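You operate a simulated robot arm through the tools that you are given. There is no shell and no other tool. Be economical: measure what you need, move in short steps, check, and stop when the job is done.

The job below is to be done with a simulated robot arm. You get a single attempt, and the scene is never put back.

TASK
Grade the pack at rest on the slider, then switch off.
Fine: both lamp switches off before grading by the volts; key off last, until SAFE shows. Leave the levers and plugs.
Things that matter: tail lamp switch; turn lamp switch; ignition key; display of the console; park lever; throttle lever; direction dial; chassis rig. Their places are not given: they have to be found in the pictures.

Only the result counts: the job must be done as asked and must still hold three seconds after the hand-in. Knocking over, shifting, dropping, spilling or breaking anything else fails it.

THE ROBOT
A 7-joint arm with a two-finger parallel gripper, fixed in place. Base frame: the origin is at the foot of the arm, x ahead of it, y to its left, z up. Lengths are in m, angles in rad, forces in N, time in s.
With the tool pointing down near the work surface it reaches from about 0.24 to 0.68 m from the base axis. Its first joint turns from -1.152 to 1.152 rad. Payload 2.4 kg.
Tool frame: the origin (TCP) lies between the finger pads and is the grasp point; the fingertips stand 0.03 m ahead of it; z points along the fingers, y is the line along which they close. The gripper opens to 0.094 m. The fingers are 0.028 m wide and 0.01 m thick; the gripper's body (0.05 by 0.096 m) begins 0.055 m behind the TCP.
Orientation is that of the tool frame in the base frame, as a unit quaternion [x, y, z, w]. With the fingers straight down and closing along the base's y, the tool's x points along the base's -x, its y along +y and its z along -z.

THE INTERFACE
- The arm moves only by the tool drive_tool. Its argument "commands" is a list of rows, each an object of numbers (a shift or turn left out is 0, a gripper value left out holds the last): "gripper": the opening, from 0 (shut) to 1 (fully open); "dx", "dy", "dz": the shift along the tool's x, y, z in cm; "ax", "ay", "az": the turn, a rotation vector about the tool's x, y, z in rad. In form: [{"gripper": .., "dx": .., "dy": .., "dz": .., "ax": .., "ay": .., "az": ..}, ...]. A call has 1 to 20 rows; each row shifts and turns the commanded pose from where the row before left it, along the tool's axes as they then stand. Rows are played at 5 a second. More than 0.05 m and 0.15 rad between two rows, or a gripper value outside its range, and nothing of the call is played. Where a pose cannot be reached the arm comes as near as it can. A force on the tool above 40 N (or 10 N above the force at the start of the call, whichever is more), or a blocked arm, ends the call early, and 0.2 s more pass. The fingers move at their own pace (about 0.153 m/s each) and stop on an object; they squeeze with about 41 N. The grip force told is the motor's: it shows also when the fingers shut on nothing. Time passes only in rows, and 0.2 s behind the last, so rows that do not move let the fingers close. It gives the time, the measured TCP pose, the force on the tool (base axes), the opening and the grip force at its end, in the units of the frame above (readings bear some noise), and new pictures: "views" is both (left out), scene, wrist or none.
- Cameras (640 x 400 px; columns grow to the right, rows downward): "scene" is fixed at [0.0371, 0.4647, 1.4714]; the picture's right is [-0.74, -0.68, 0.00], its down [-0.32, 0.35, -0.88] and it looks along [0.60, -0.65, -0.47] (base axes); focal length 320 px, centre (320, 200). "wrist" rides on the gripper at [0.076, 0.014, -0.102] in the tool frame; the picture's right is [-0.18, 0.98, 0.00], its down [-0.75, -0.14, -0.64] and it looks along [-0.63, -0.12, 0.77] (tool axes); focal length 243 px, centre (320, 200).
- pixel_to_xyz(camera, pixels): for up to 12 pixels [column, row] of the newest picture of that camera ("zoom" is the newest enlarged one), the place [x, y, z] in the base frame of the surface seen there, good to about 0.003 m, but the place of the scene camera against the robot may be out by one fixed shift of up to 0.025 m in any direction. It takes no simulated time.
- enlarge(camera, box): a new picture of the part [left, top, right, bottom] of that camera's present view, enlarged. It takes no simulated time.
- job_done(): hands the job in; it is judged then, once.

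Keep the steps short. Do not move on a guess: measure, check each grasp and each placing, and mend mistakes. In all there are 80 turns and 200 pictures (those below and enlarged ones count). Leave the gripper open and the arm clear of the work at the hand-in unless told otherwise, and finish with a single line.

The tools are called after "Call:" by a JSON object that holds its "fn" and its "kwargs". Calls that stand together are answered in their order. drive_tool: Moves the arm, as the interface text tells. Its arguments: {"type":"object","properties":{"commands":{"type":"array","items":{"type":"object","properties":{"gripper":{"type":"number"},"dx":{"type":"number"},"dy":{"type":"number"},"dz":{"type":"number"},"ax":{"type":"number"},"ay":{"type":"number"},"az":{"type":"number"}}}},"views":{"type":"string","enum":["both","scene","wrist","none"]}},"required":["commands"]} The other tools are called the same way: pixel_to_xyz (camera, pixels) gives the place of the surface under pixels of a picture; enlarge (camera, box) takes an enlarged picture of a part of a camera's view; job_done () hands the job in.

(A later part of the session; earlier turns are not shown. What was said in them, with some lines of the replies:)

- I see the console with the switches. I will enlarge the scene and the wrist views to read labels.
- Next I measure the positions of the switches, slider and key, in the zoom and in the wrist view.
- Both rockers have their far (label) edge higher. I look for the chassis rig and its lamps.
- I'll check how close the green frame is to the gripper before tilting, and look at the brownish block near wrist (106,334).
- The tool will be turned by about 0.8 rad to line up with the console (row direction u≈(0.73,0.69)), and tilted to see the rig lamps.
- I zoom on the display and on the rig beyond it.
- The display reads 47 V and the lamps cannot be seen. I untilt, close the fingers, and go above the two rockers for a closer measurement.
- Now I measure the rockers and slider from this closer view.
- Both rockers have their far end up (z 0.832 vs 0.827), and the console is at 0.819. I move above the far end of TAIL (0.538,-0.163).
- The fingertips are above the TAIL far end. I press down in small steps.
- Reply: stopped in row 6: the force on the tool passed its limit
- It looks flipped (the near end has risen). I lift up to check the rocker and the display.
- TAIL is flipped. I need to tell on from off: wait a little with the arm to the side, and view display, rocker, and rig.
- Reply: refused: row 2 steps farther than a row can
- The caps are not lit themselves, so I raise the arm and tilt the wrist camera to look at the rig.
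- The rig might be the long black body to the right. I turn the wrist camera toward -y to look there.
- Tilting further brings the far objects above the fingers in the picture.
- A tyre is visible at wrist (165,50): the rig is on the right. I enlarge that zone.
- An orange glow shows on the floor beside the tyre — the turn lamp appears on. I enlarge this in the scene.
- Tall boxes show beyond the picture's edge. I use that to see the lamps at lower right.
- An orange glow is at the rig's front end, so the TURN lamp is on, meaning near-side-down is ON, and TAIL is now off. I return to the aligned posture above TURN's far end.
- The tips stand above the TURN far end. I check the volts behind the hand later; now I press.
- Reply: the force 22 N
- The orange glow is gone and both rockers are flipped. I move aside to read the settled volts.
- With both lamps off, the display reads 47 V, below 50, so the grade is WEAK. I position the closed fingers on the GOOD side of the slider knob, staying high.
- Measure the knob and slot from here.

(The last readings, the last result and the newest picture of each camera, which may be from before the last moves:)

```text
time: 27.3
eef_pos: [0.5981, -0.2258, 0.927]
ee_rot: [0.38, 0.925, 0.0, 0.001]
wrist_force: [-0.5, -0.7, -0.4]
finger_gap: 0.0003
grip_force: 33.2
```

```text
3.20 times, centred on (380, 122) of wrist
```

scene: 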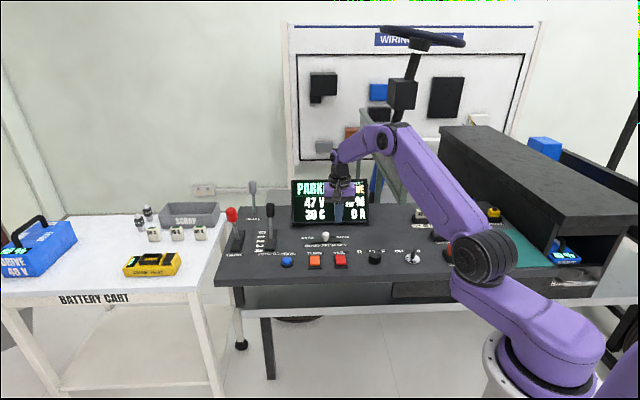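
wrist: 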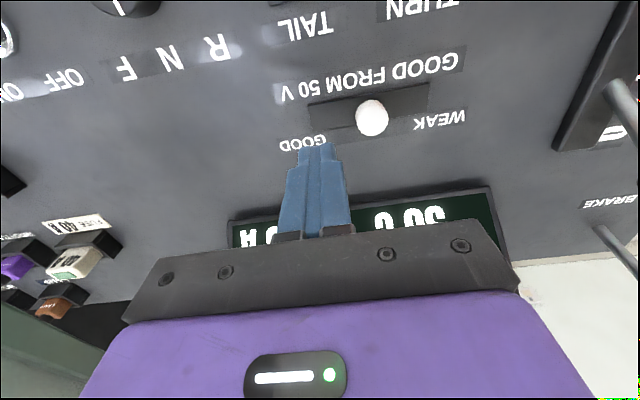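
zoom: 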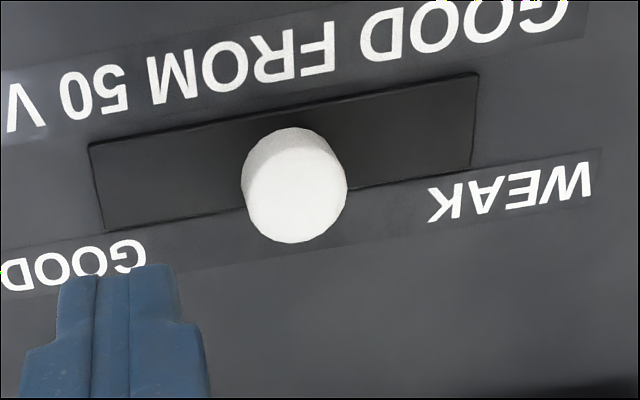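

Knob centre is (0.629,-0.195), 4.3 cm along tool +y and in line. I lower to tip z≈0.831.

Call:
{"fn": "drive_tool", "kwargs": {"commands": [{"dz": 3}, {"dz": 2.5}, {"dz": 1.1}, {}], "views": "none"}}

Call:
{"fn": "drive_tool", "kwargs": {"commands": [{"dy": 1}, {"dy": 1}, {"dy": 0.5}, {"dy": 0.5}, {"dy": 0.5}, {"dy": 0.5}, {"dy": 0.5}, {}]}}

```text
time: 28.3
eef_pos: [0.5979, -0.2208, 0.8626]
ee_rot: [0.38, 0.925, 0.002, 0.001]
wrist_force: [0.5, -0.1, 0.3]
finger_gap: 0.0002
grip_force: 32.6
```

```text
time: 30.1
eef_pos: [0.6294, -0.1897, 0.8629]
ee_rot: [0.381, 0.925, 0.0, 0.001]
wrist_force: [-0.1, 0.9, 0.5]
finger_gap: 0.0001
grip_force: 32.8
```

scene: 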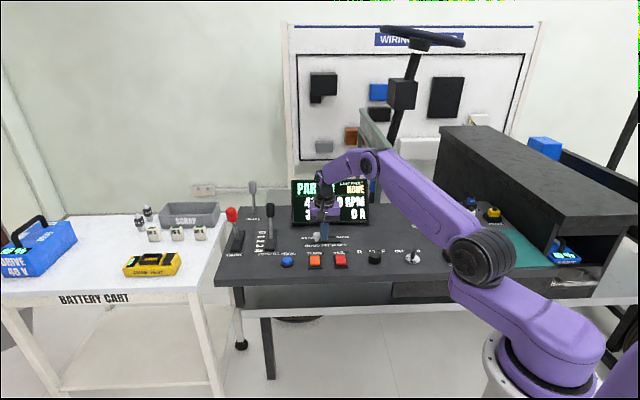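
wrist: 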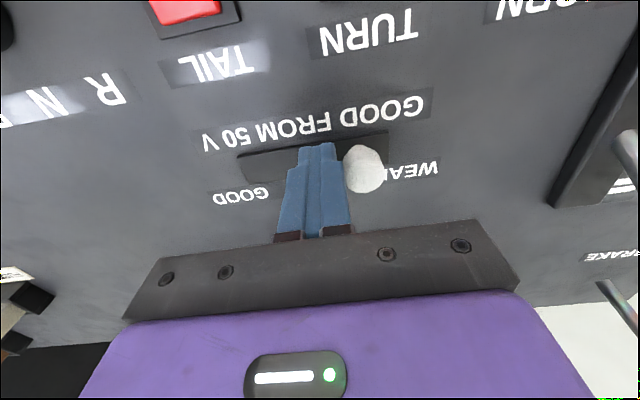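

The knob is moving with the fingers. I continue until the end stop.

Call:
{"fn": "drive_tool", "kwargs": {"commands": [{"dy": 0.4}, {"dy": 0.4}, {"dy": 0.4}, {"dy": 0.3}, {"dy": 0.3}, {"dy": 0.3}, {"dy": 0.3}, {}]}}

```text
time: 31.5
eef_pos: [0.633, -0.1879, 0.8615]
ee_rot: [0.387, 0.922, -0.006, -0.007]
wrist_force: [-11.5, -6.0, 3.7]
finger_gap: 0.0
grip_force: 32.8
stopped in row 6: the force on the tool passed its limit (the readings are from after the stop); the commanded pose is now the measured one
```

scene: 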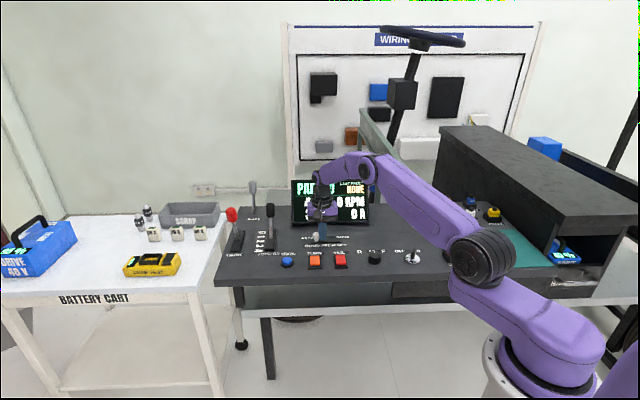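
wrist: 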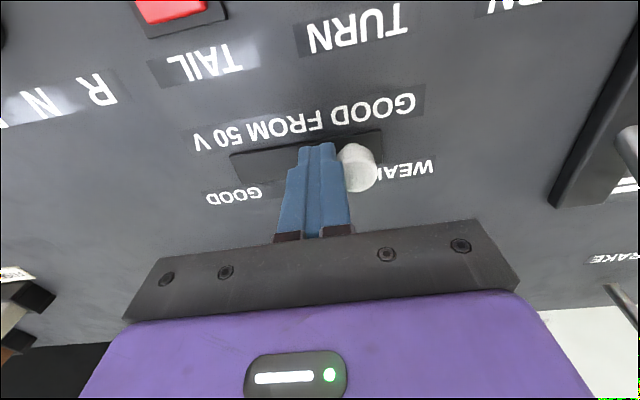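

The end stop is reached. I back off, lift, and check the slider.

Call:
{"fn": "drive_tool", "kwargs": {"commands": [{"dy": -1.2}, {"dz": -4}, {"dz": -4}, {"dz": -3, "dx": 3}, {"dx": 4}, {"dx": 4, "dy": -2}, {"dx": 4, "dy": -2}, {}]}}

Call:
{"fn": "enlarge", "kwargs": {"camera": "scene", "box": [280, 170, 380, 280]}}

```text
time: 33.3
eef_pos: [0.4954, -0.1162, 0.9746]
ee_rot: [0.386, 0.923, -0.003, -0.005]
wrist_force: [0.0, 0.4, 0.5]
finger_gap: 0.0001
grip_force: 33.1
```

scene: 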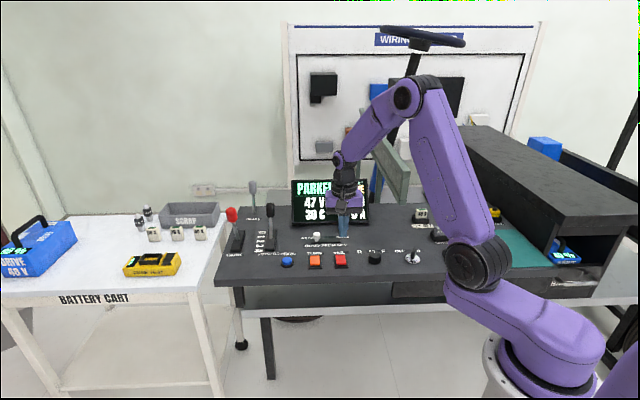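
wrist: 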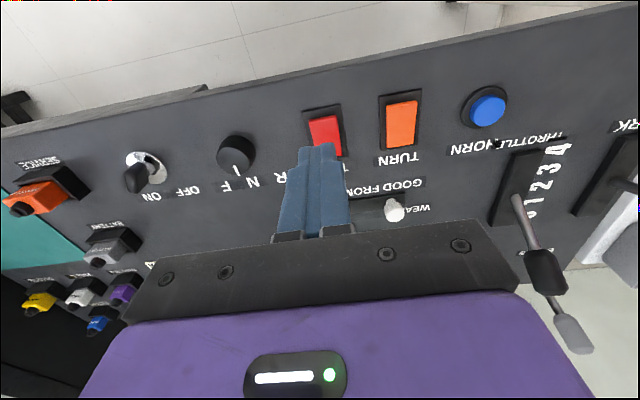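

```text
3.64 times, centred on (330, 225) of scene
```

zoom: 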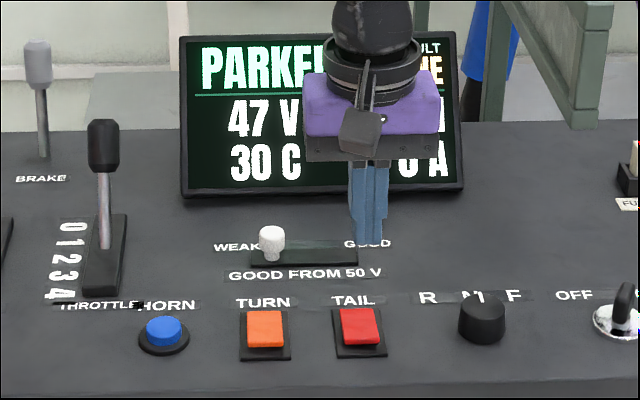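

The slider is at WEAK. Next I move to the key's side to measure it.

Call:
{"fn": "drive_tool", "kwargs": {"commands": [{"dy": -4.5, "gripper": 0.5}, {"dy": -4.5}, {"dy": -4.5}, {"dy": -4.5}, {"dz": 3}, {}]}}

Call:
{"fn": "enlarge", "kwargs": {"camera": "wrist", "box": [220, 60, 420, 185]}}

```text
time: 34.7
eef_pos: [0.3693, -0.2412, 0.9438]
ee_rot: [0.385, 0.923, -0.004, -0.005]
wrist_force: [0.2, -0.7, 0.1]
finger_gap: 0.047
grip_force: 0.0
```

scene: 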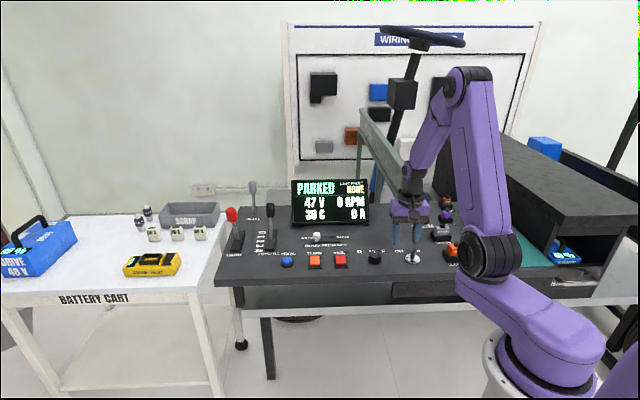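
wrist: 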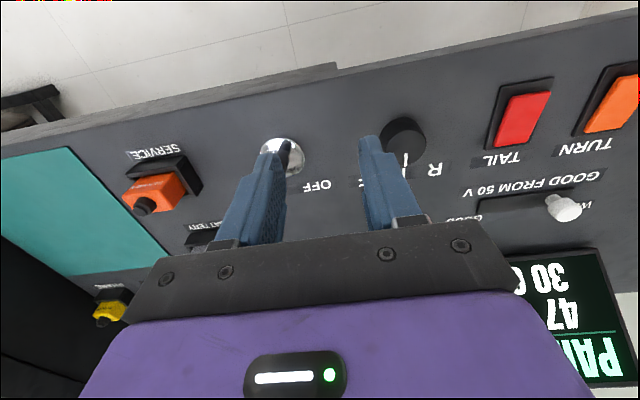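

```text
3.20 times, centred on (320, 122) of wrist
```

zoom: 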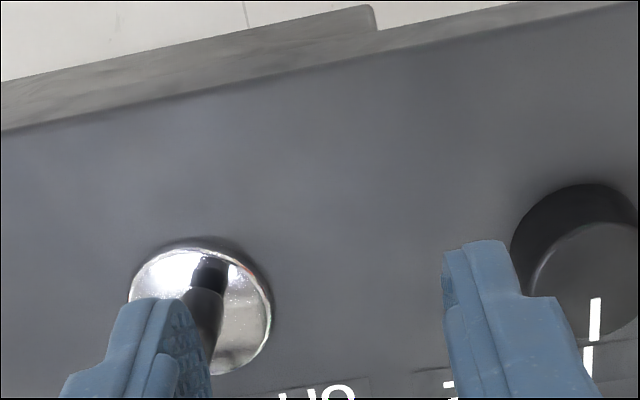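

The left finger hides the key; I shift the tool so it sits between the opened fingers, and view again.

Call:
{"fn": "drive_tool", "kwargs": {"commands": [{"dy": -1.5, "gripper": 0.9}, {"dy": -1.2, "dx": -2}, {}]}}

Call:
{"fn": "enlarge", "kwargs": {"camera": "wrist", "box": [220, 60, 420, 185]}}

```text
time: 35.5
eef_pos: [0.3655, -0.2764, 0.9434]
ee_rot: [0.385, 0.923, -0.004, -0.005]
wrist_force: [-0.8, 0.5, 0.2]
finger_gap: 0.0844
grip_force: 0.0
```

scene: 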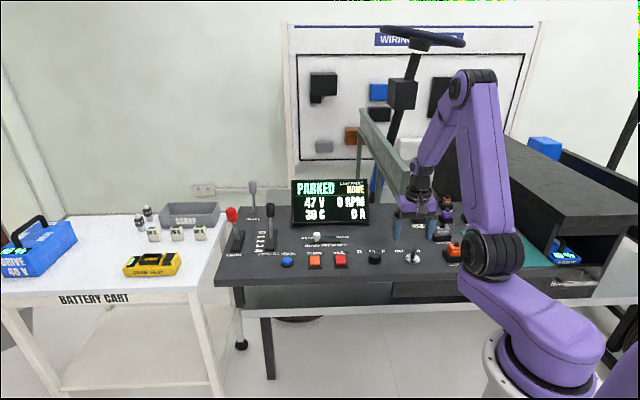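
wrist: 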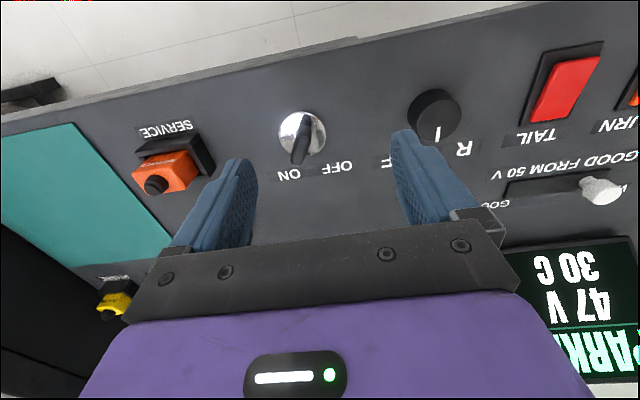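

```text
3.20 times, centred on (320, 122) of wrist
```

zoom: 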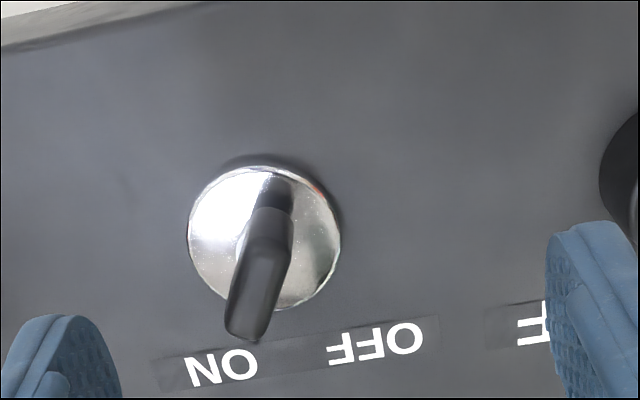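

I measure points along the key's head and the disk.

Call:
{"fn": "pixel_to_xyz", "kwargs": {"camera": "zoom", "pixels": [[272, 190], [268, 213], [290, 215], [255, 225], [250, 245], [288, 250], [235, 290], [270, 295], [232, 325], [262, 338], [205, 245], [325, 230]]}}

Call:
{"fn": "enlarge", "kwargs": {"camera": "scene", "box": [396, 240, 428, 270]}}

Call:
{"fn": "enlarge", "kwargs": {"camera": "wrist", "box": [270, 100, 334, 175]}}

```text
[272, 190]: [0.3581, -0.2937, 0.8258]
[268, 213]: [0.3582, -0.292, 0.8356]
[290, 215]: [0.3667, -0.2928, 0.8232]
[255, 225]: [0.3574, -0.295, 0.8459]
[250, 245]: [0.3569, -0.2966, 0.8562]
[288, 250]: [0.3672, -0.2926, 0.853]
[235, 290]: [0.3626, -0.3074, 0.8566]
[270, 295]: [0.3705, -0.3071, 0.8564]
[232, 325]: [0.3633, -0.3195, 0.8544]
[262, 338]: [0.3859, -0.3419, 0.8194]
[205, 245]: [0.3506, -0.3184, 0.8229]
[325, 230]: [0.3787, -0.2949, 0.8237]
```

```text
13.33 times, centred on (412, 255) of scene
```

zoom: 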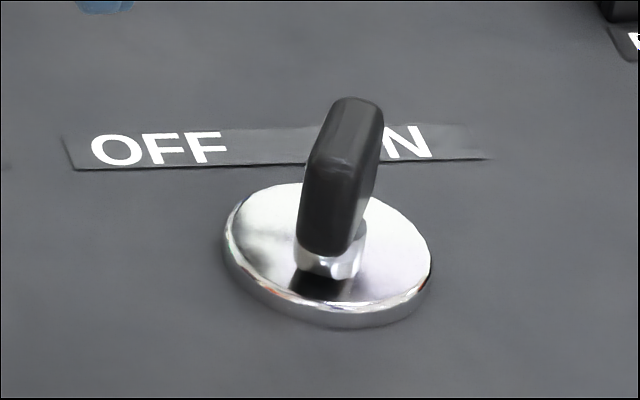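

```text
5.33 times, centred on (302, 138) of wrist
```

zoom: 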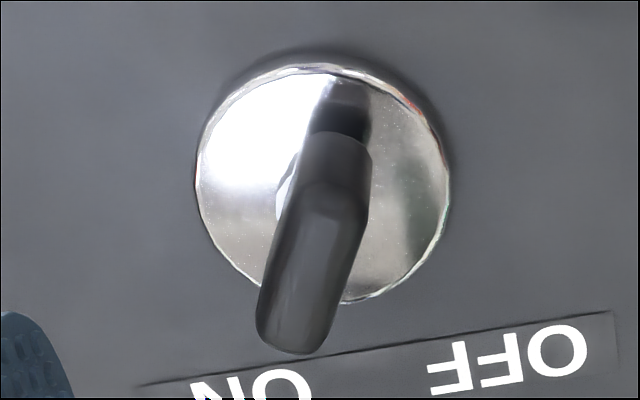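

The key head is a vertical plate; I measure the ridge of its top.

Call:
{"fn": "pixel_to_xyz", "kwargs": {"camera": "zoom", "pixels": [[335, 200], [325, 220], [315, 245], [308, 270], [300, 300], [292, 325], [305, 220], [350, 225], [280, 280], [335, 285], [265, 320], [320, 330]]}}

```text
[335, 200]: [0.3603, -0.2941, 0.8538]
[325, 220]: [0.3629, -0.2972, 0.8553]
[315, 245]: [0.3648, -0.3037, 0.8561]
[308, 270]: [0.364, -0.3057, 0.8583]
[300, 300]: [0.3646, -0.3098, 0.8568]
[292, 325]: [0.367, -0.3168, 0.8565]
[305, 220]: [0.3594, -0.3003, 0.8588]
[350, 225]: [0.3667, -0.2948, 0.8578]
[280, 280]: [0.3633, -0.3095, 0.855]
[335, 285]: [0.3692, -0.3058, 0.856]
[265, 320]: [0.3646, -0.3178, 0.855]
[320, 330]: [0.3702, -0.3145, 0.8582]
```

The key ridge lies along about -73°, centred at (0.364,-0.306). I turn the tool by +0.48 to align, and centre over it.

Call:
{"fn": "drive_tool", "kwargs": {"commands": [{"az": 0.12, "gripper": 0.55}, {"az": 0.12}, {"az": 0.12}, {"az": 0.12}, {"dx": -2.8, "dy": -1.0}, {"dz": 2.5}, {}]}}

Call:
{"fn": "enlarge", "kwargs": {"camera": "wrist", "box": [240, 80, 400, 180]}}

```text
time: 37.1
eef_pos: [0.3603, -0.3005, 0.9203]
ee_rot: [0.593, 0.805, -0.004, -0.004]
wrist_force: [0.3, -0.2, -0.5]
finger_gap: 0.0517
grip_force: 0.0
```

scene: 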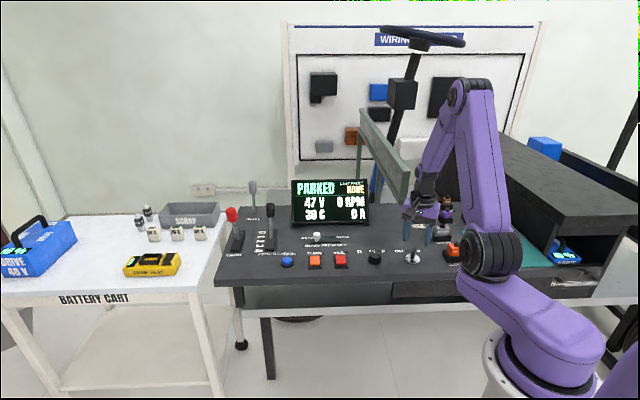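
wrist: 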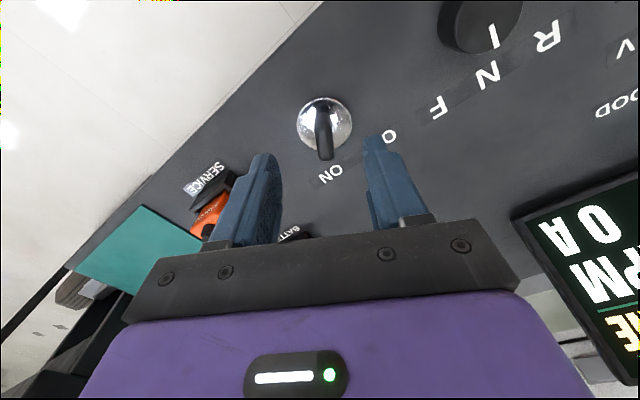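

```text
4.00 times, centred on (320, 130) of wrist
```

zoom: 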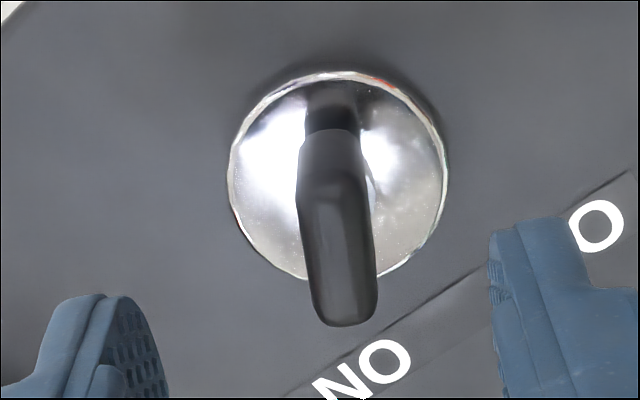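

Re-measuring the key ridge from here to check the angle.

Call:
{"fn": "pixel_to_xyz", "kwargs": {"camera": "zoom", "pixels": [[335, 190], [337, 215], [340, 240], [342, 265], [345, 290], [347, 312], [310, 220], [365, 220], [315, 300], [372, 295]]}}

```text
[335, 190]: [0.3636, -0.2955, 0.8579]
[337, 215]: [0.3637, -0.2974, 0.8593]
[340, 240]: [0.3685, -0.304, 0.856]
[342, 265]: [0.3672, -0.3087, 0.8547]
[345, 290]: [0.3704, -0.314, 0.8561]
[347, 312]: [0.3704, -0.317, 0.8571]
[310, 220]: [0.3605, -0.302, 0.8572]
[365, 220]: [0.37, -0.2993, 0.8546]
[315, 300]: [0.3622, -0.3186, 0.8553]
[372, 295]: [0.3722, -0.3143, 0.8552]
```

Alignment is good. I shift to the centre and lower the fingers around the key.

Call:
{"fn": "drive_tool", "kwargs": {"commands": [{"dx": -0.74, "dy": 0.37}, {"dz": 2.5}, {"dz": 2}, {"dz": 1}, {}]}}

```text
time: 38.3
eef_pos: [0.3647, -0.3106, 0.8651]
ee_rot: [0.593, 0.805, -0.004, -0.003]
wrist_force: [-0.2, 1.0, -0.4]
finger_gap: 0.0519
grip_force: 0.0
```

scene: 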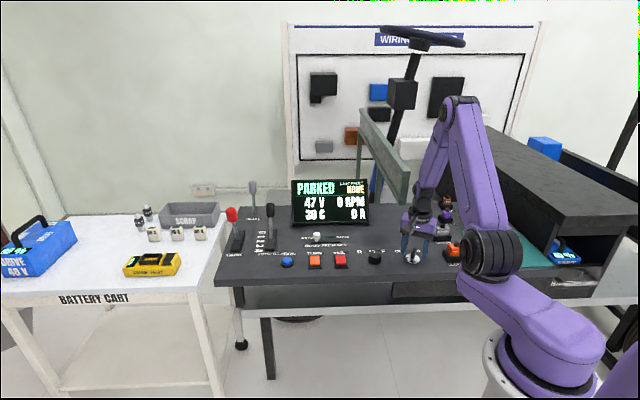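
wrist: 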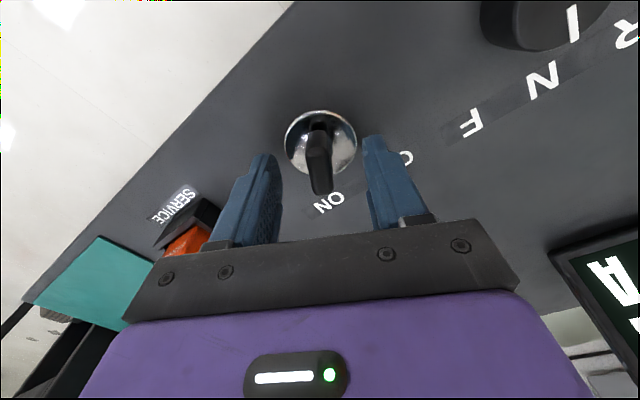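

The key is between the fingers. I close gently around it.

Call:
{"fn": "drive_tool", "kwargs": {"commands": [{"gripper": 0.25}, {"gripper": 0.15}, {"gripper": 0.05}, {"gripper": 0}, {}]}}

Call:
{"fn": "enlarge", "kwargs": {"camera": "wrist", "box": [240, 100, 400, 200]}}

```text
time: 39.5
eef_pos: [0.365, -0.3104, 0.865]
ee_rot: [0.593, 0.805, -0.005, -0.003]
wrist_force: [3.0, 4.1, -2.9]
finger_gap: 0.0132
grip_force: 44.9
```

scene: 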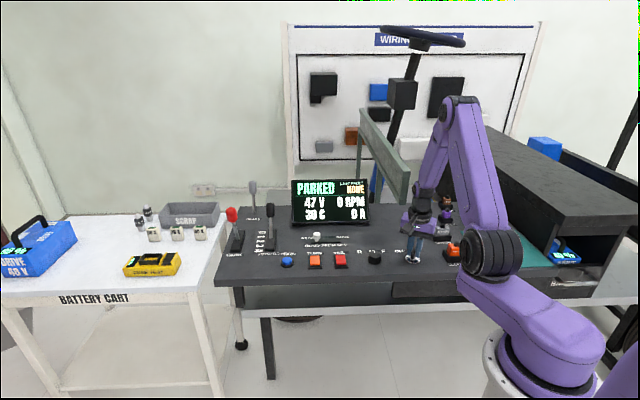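
wrist: 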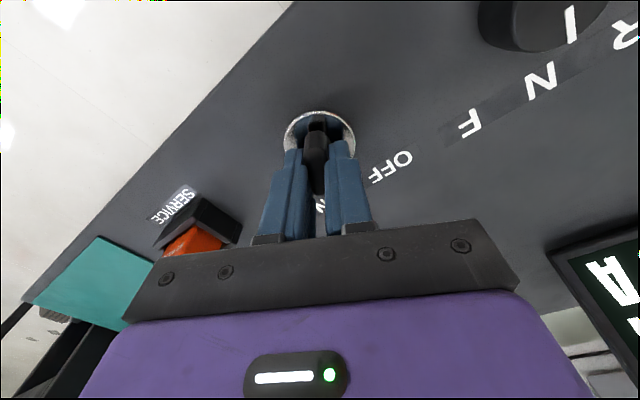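

```text
4.00 times, centred on (320, 150) of wrist
```

zoom: 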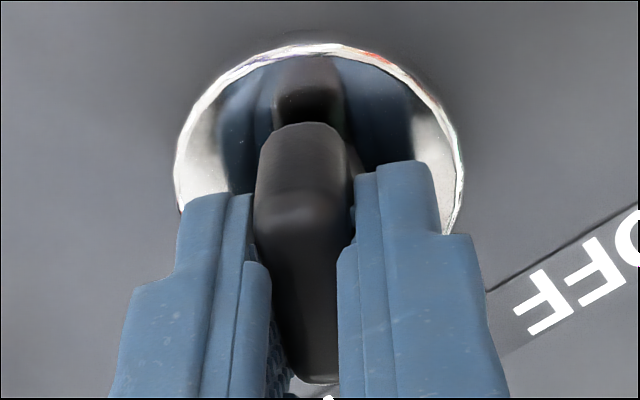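

The key is held (gap 13 mm). I turn it counter-clockwise towards OFF in small steps.

Call:
{"fn": "drive_tool", "kwargs": {"commands": [{"az": -0.08}, {"az": -0.08}, {"az": -0.08}, {"az": -0.08}, {"az": -0.08}, {"az": -0.08}, {"az": -0.08}, {}]}}

Call:
{"fn": "enlarge", "kwargs": {"camera": "scene", "box": [280, 170, 440, 270]}}

```text
time: 41.3
eef_pos: [0.3664, -0.31, 0.8655]
ee_rot: [0.347, 0.938, -0.004, -0.005]
wrist_force: [4.5, 13.7, 12.8]
finger_gap: 0.0129
grip_force: 44.8
```

scene: 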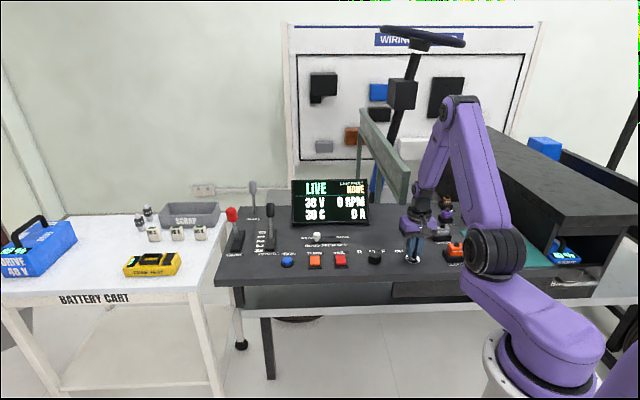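
wrist: 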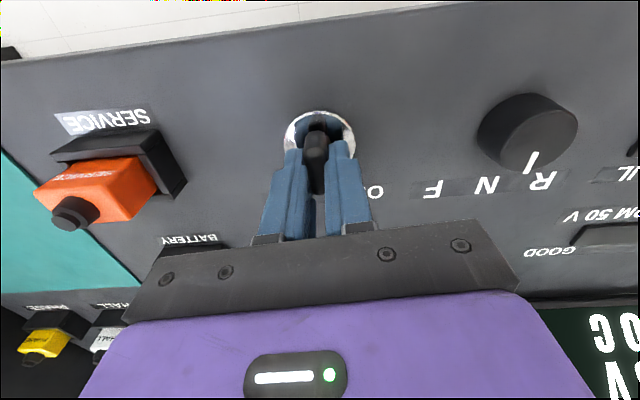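

```text
4.00 times, centred on (360, 220) of scene
```

zoom: 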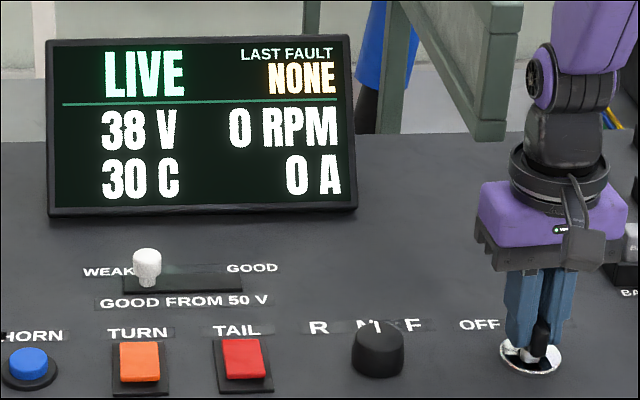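

The display is LIVE at 38 V and falling: the key has cut power. I turn a bit further toward the full OFF stop.

Call:
{"fn": "drive_tool", "kwargs": {"commands": [{"az": -0.08}, {"az": -0.08}, {"az": -0.08}, {"az": -0.08}, {"az": -0.08}, {}]}}

Call:
{"fn": "enlarge", "kwargs": {"camera": "scene", "box": [280, 170, 440, 270]}}

```text
time: 42.7
eef_pos: [0.3675, -0.3096, 0.8649]
ee_rot: [0.154, 0.988, -0.002, -0.006]
wrist_force: [14.8, 21.4, 5.5]
finger_gap: 0.0129
grip_force: 44.8
```

scene: 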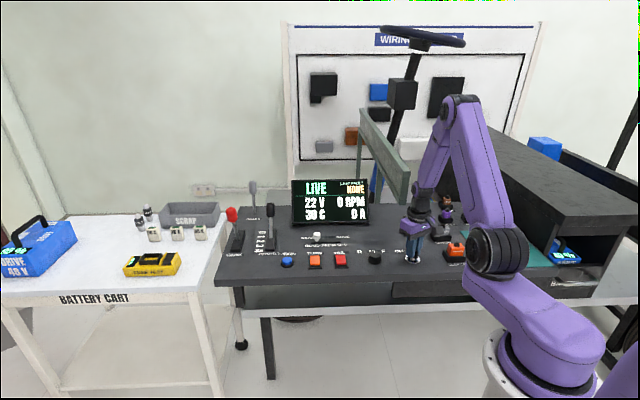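
wrist: 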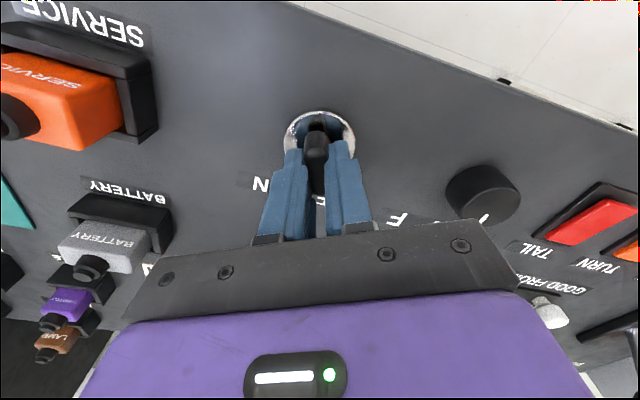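

```text
4.00 times, centred on (360, 220) of scene
```

zoom: 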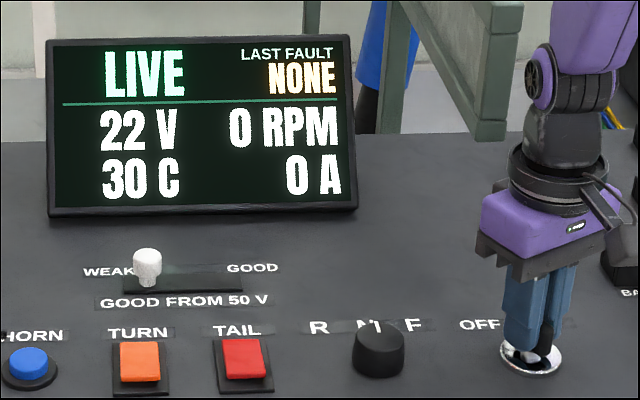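

The key has turned about 57°, symmetric to the ON angle, and the volts are dropping (22 V). I open the fingers to release the strain, and wait.

Call:
{"fn": "drive_tool", "kwargs": {"commands": [{"gripper": 0.3}, {"gripper": 0.45}, {}, {"dz": -3}, {"dz": -4}, {}, {}, {}]}}

Call:
{"fn": "enlarge", "kwargs": {"camera": "scene", "box": [280, 170, 440, 270]}}

Call:
{"fn": "enlarge", "kwargs": {"camera": "scene", "box": [396, 240, 428, 270]}}

```text
time: 44.5
eef_pos: [0.3685, -0.3081, 0.9371]
ee_rot: [0.155, 0.988, -0.003, -0.005]
wrist_force: [0.4, 0.8, -0.1]
finger_gap: 0.0425
grip_force: 0.1
```

scene: 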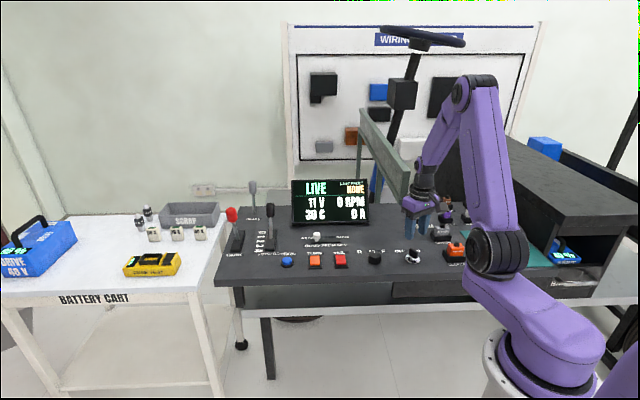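
wrist: 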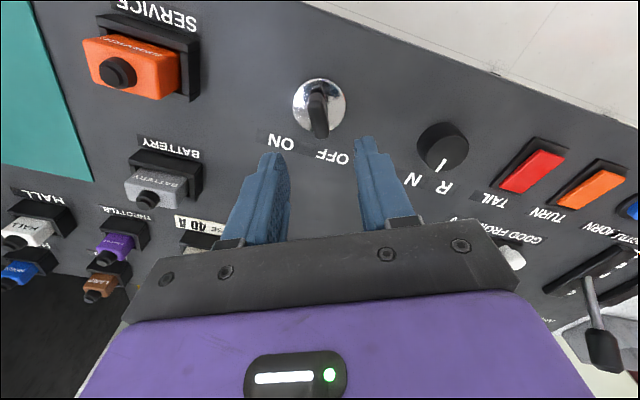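

```text
4.00 times, centred on (360, 220) of scene
```

zoom: 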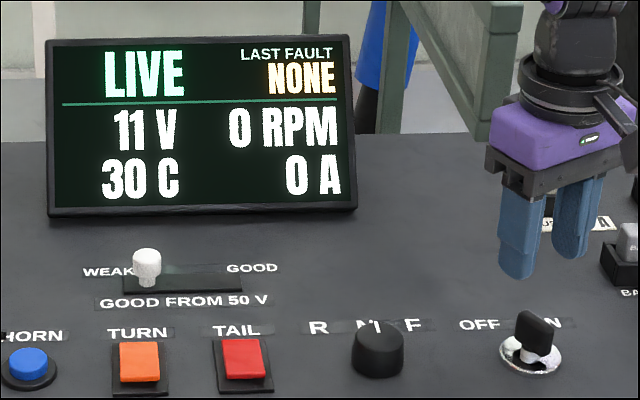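

```text
13.33 times, centred on (412, 255) of scene
```

zoom: 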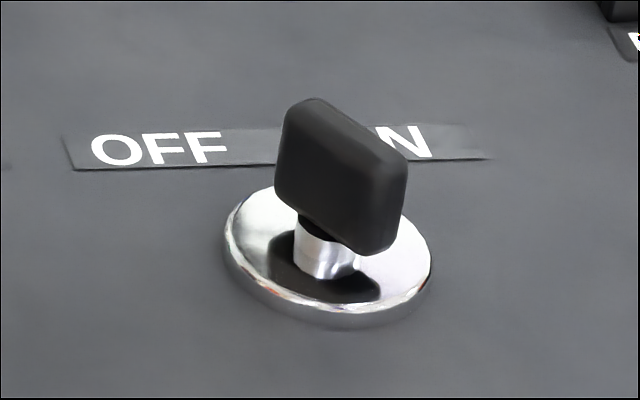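

The key now points to OFF, and the volts are 11 V and decaying. I back further away, open, and wait for SAFE.

Call:
{"fn": "drive_tool", "kwargs": {"commands": [{"dz": -4, "gripper": 1}, {"dz": -4}, {"dx": 4}, {"dx": 4}, {}, {}, {}, {}, {}, {}, {}, {}]}}

Call:
{"fn": "enlarge", "kwargs": {"camera": "scene", "box": [280, 170, 440, 270]}}

```text
time: 47.1
eef_pos: [0.2922, -0.2821, 1.0181]
ee_rot: [0.156, 0.988, -0.002, -0.004]
wrist_force: [0.5, -0.2, 0.0]
finger_gap: 0.0938
grip_force: 0.0
```

scene: 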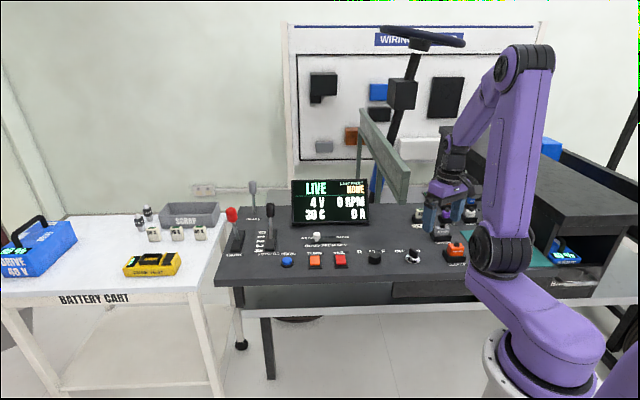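
wrist: 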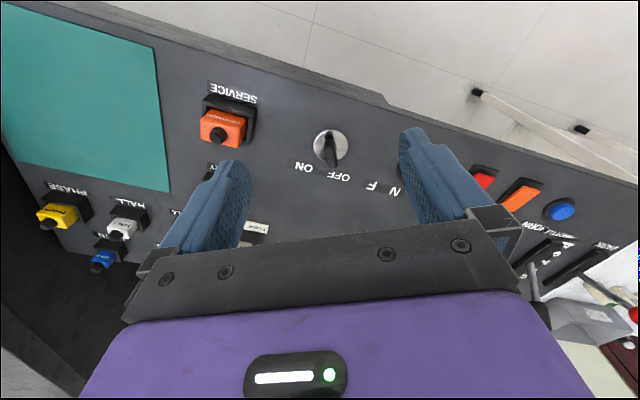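

```text
4.00 times, centred on (360, 220) of scene
```

zoom: 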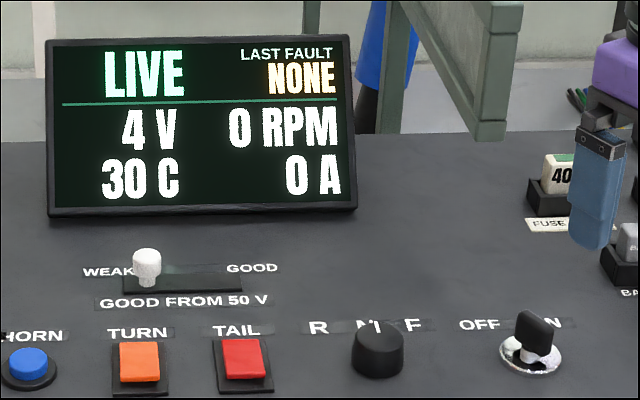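

Still LIVE at 4 V, so I wait longer.

Call:
{"fn": "drive_tool", "kwargs": {"commands": [{}, {}, {}, {}, {}, {}, {}, {}, {}, {}, {}, {}, {}, {}, {}, {}], "views": "scene"}}

Call:
{"fn": "enlarge", "kwargs": {"camera": "scene", "box": [220, 170, 440, 290]}}

```text
time: 50.5
eef_pos: [0.2929, -0.2844, 1.0162]
ee_rot: [0.156, 0.988, -0.003, -0.006]
wrist_force: [0.3, 0.2, 0.7]
finger_gap: 0.0941
grip_force: 0.0
```

scene: 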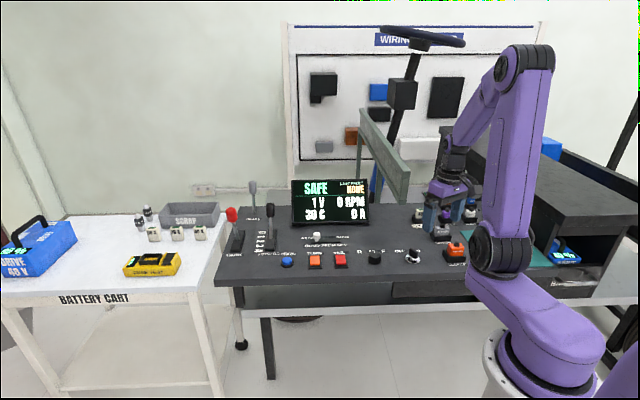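

```text
2.91 times, centred on (330, 230) of scene
```

zoom: 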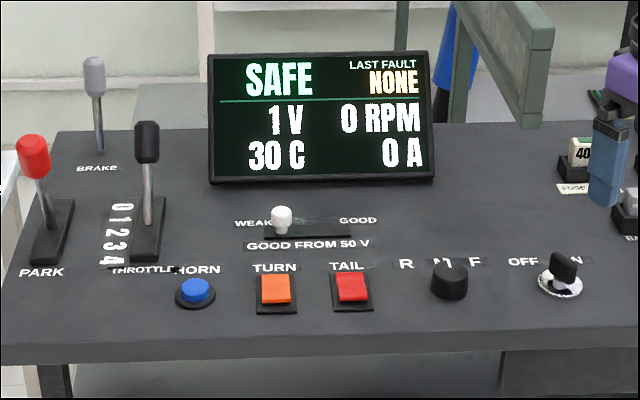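

The display shows SAFE. Both lamp switches are off, the slider is at WEAK, the key is at OFF, and the levers were not touched. I hand in.

Call:
{"fn": "job_done", "kwargs": {}}

```text
The job is handed in.
```

Job handed in: both lamp switches were set off first (the turn lamp's glow was seen to go out; the tail lamp itself was never in view, so I judged it by its matching switch position), the pack read 47 V at rest and was graded WEAK, and the key was turned off last with SAFE showing.
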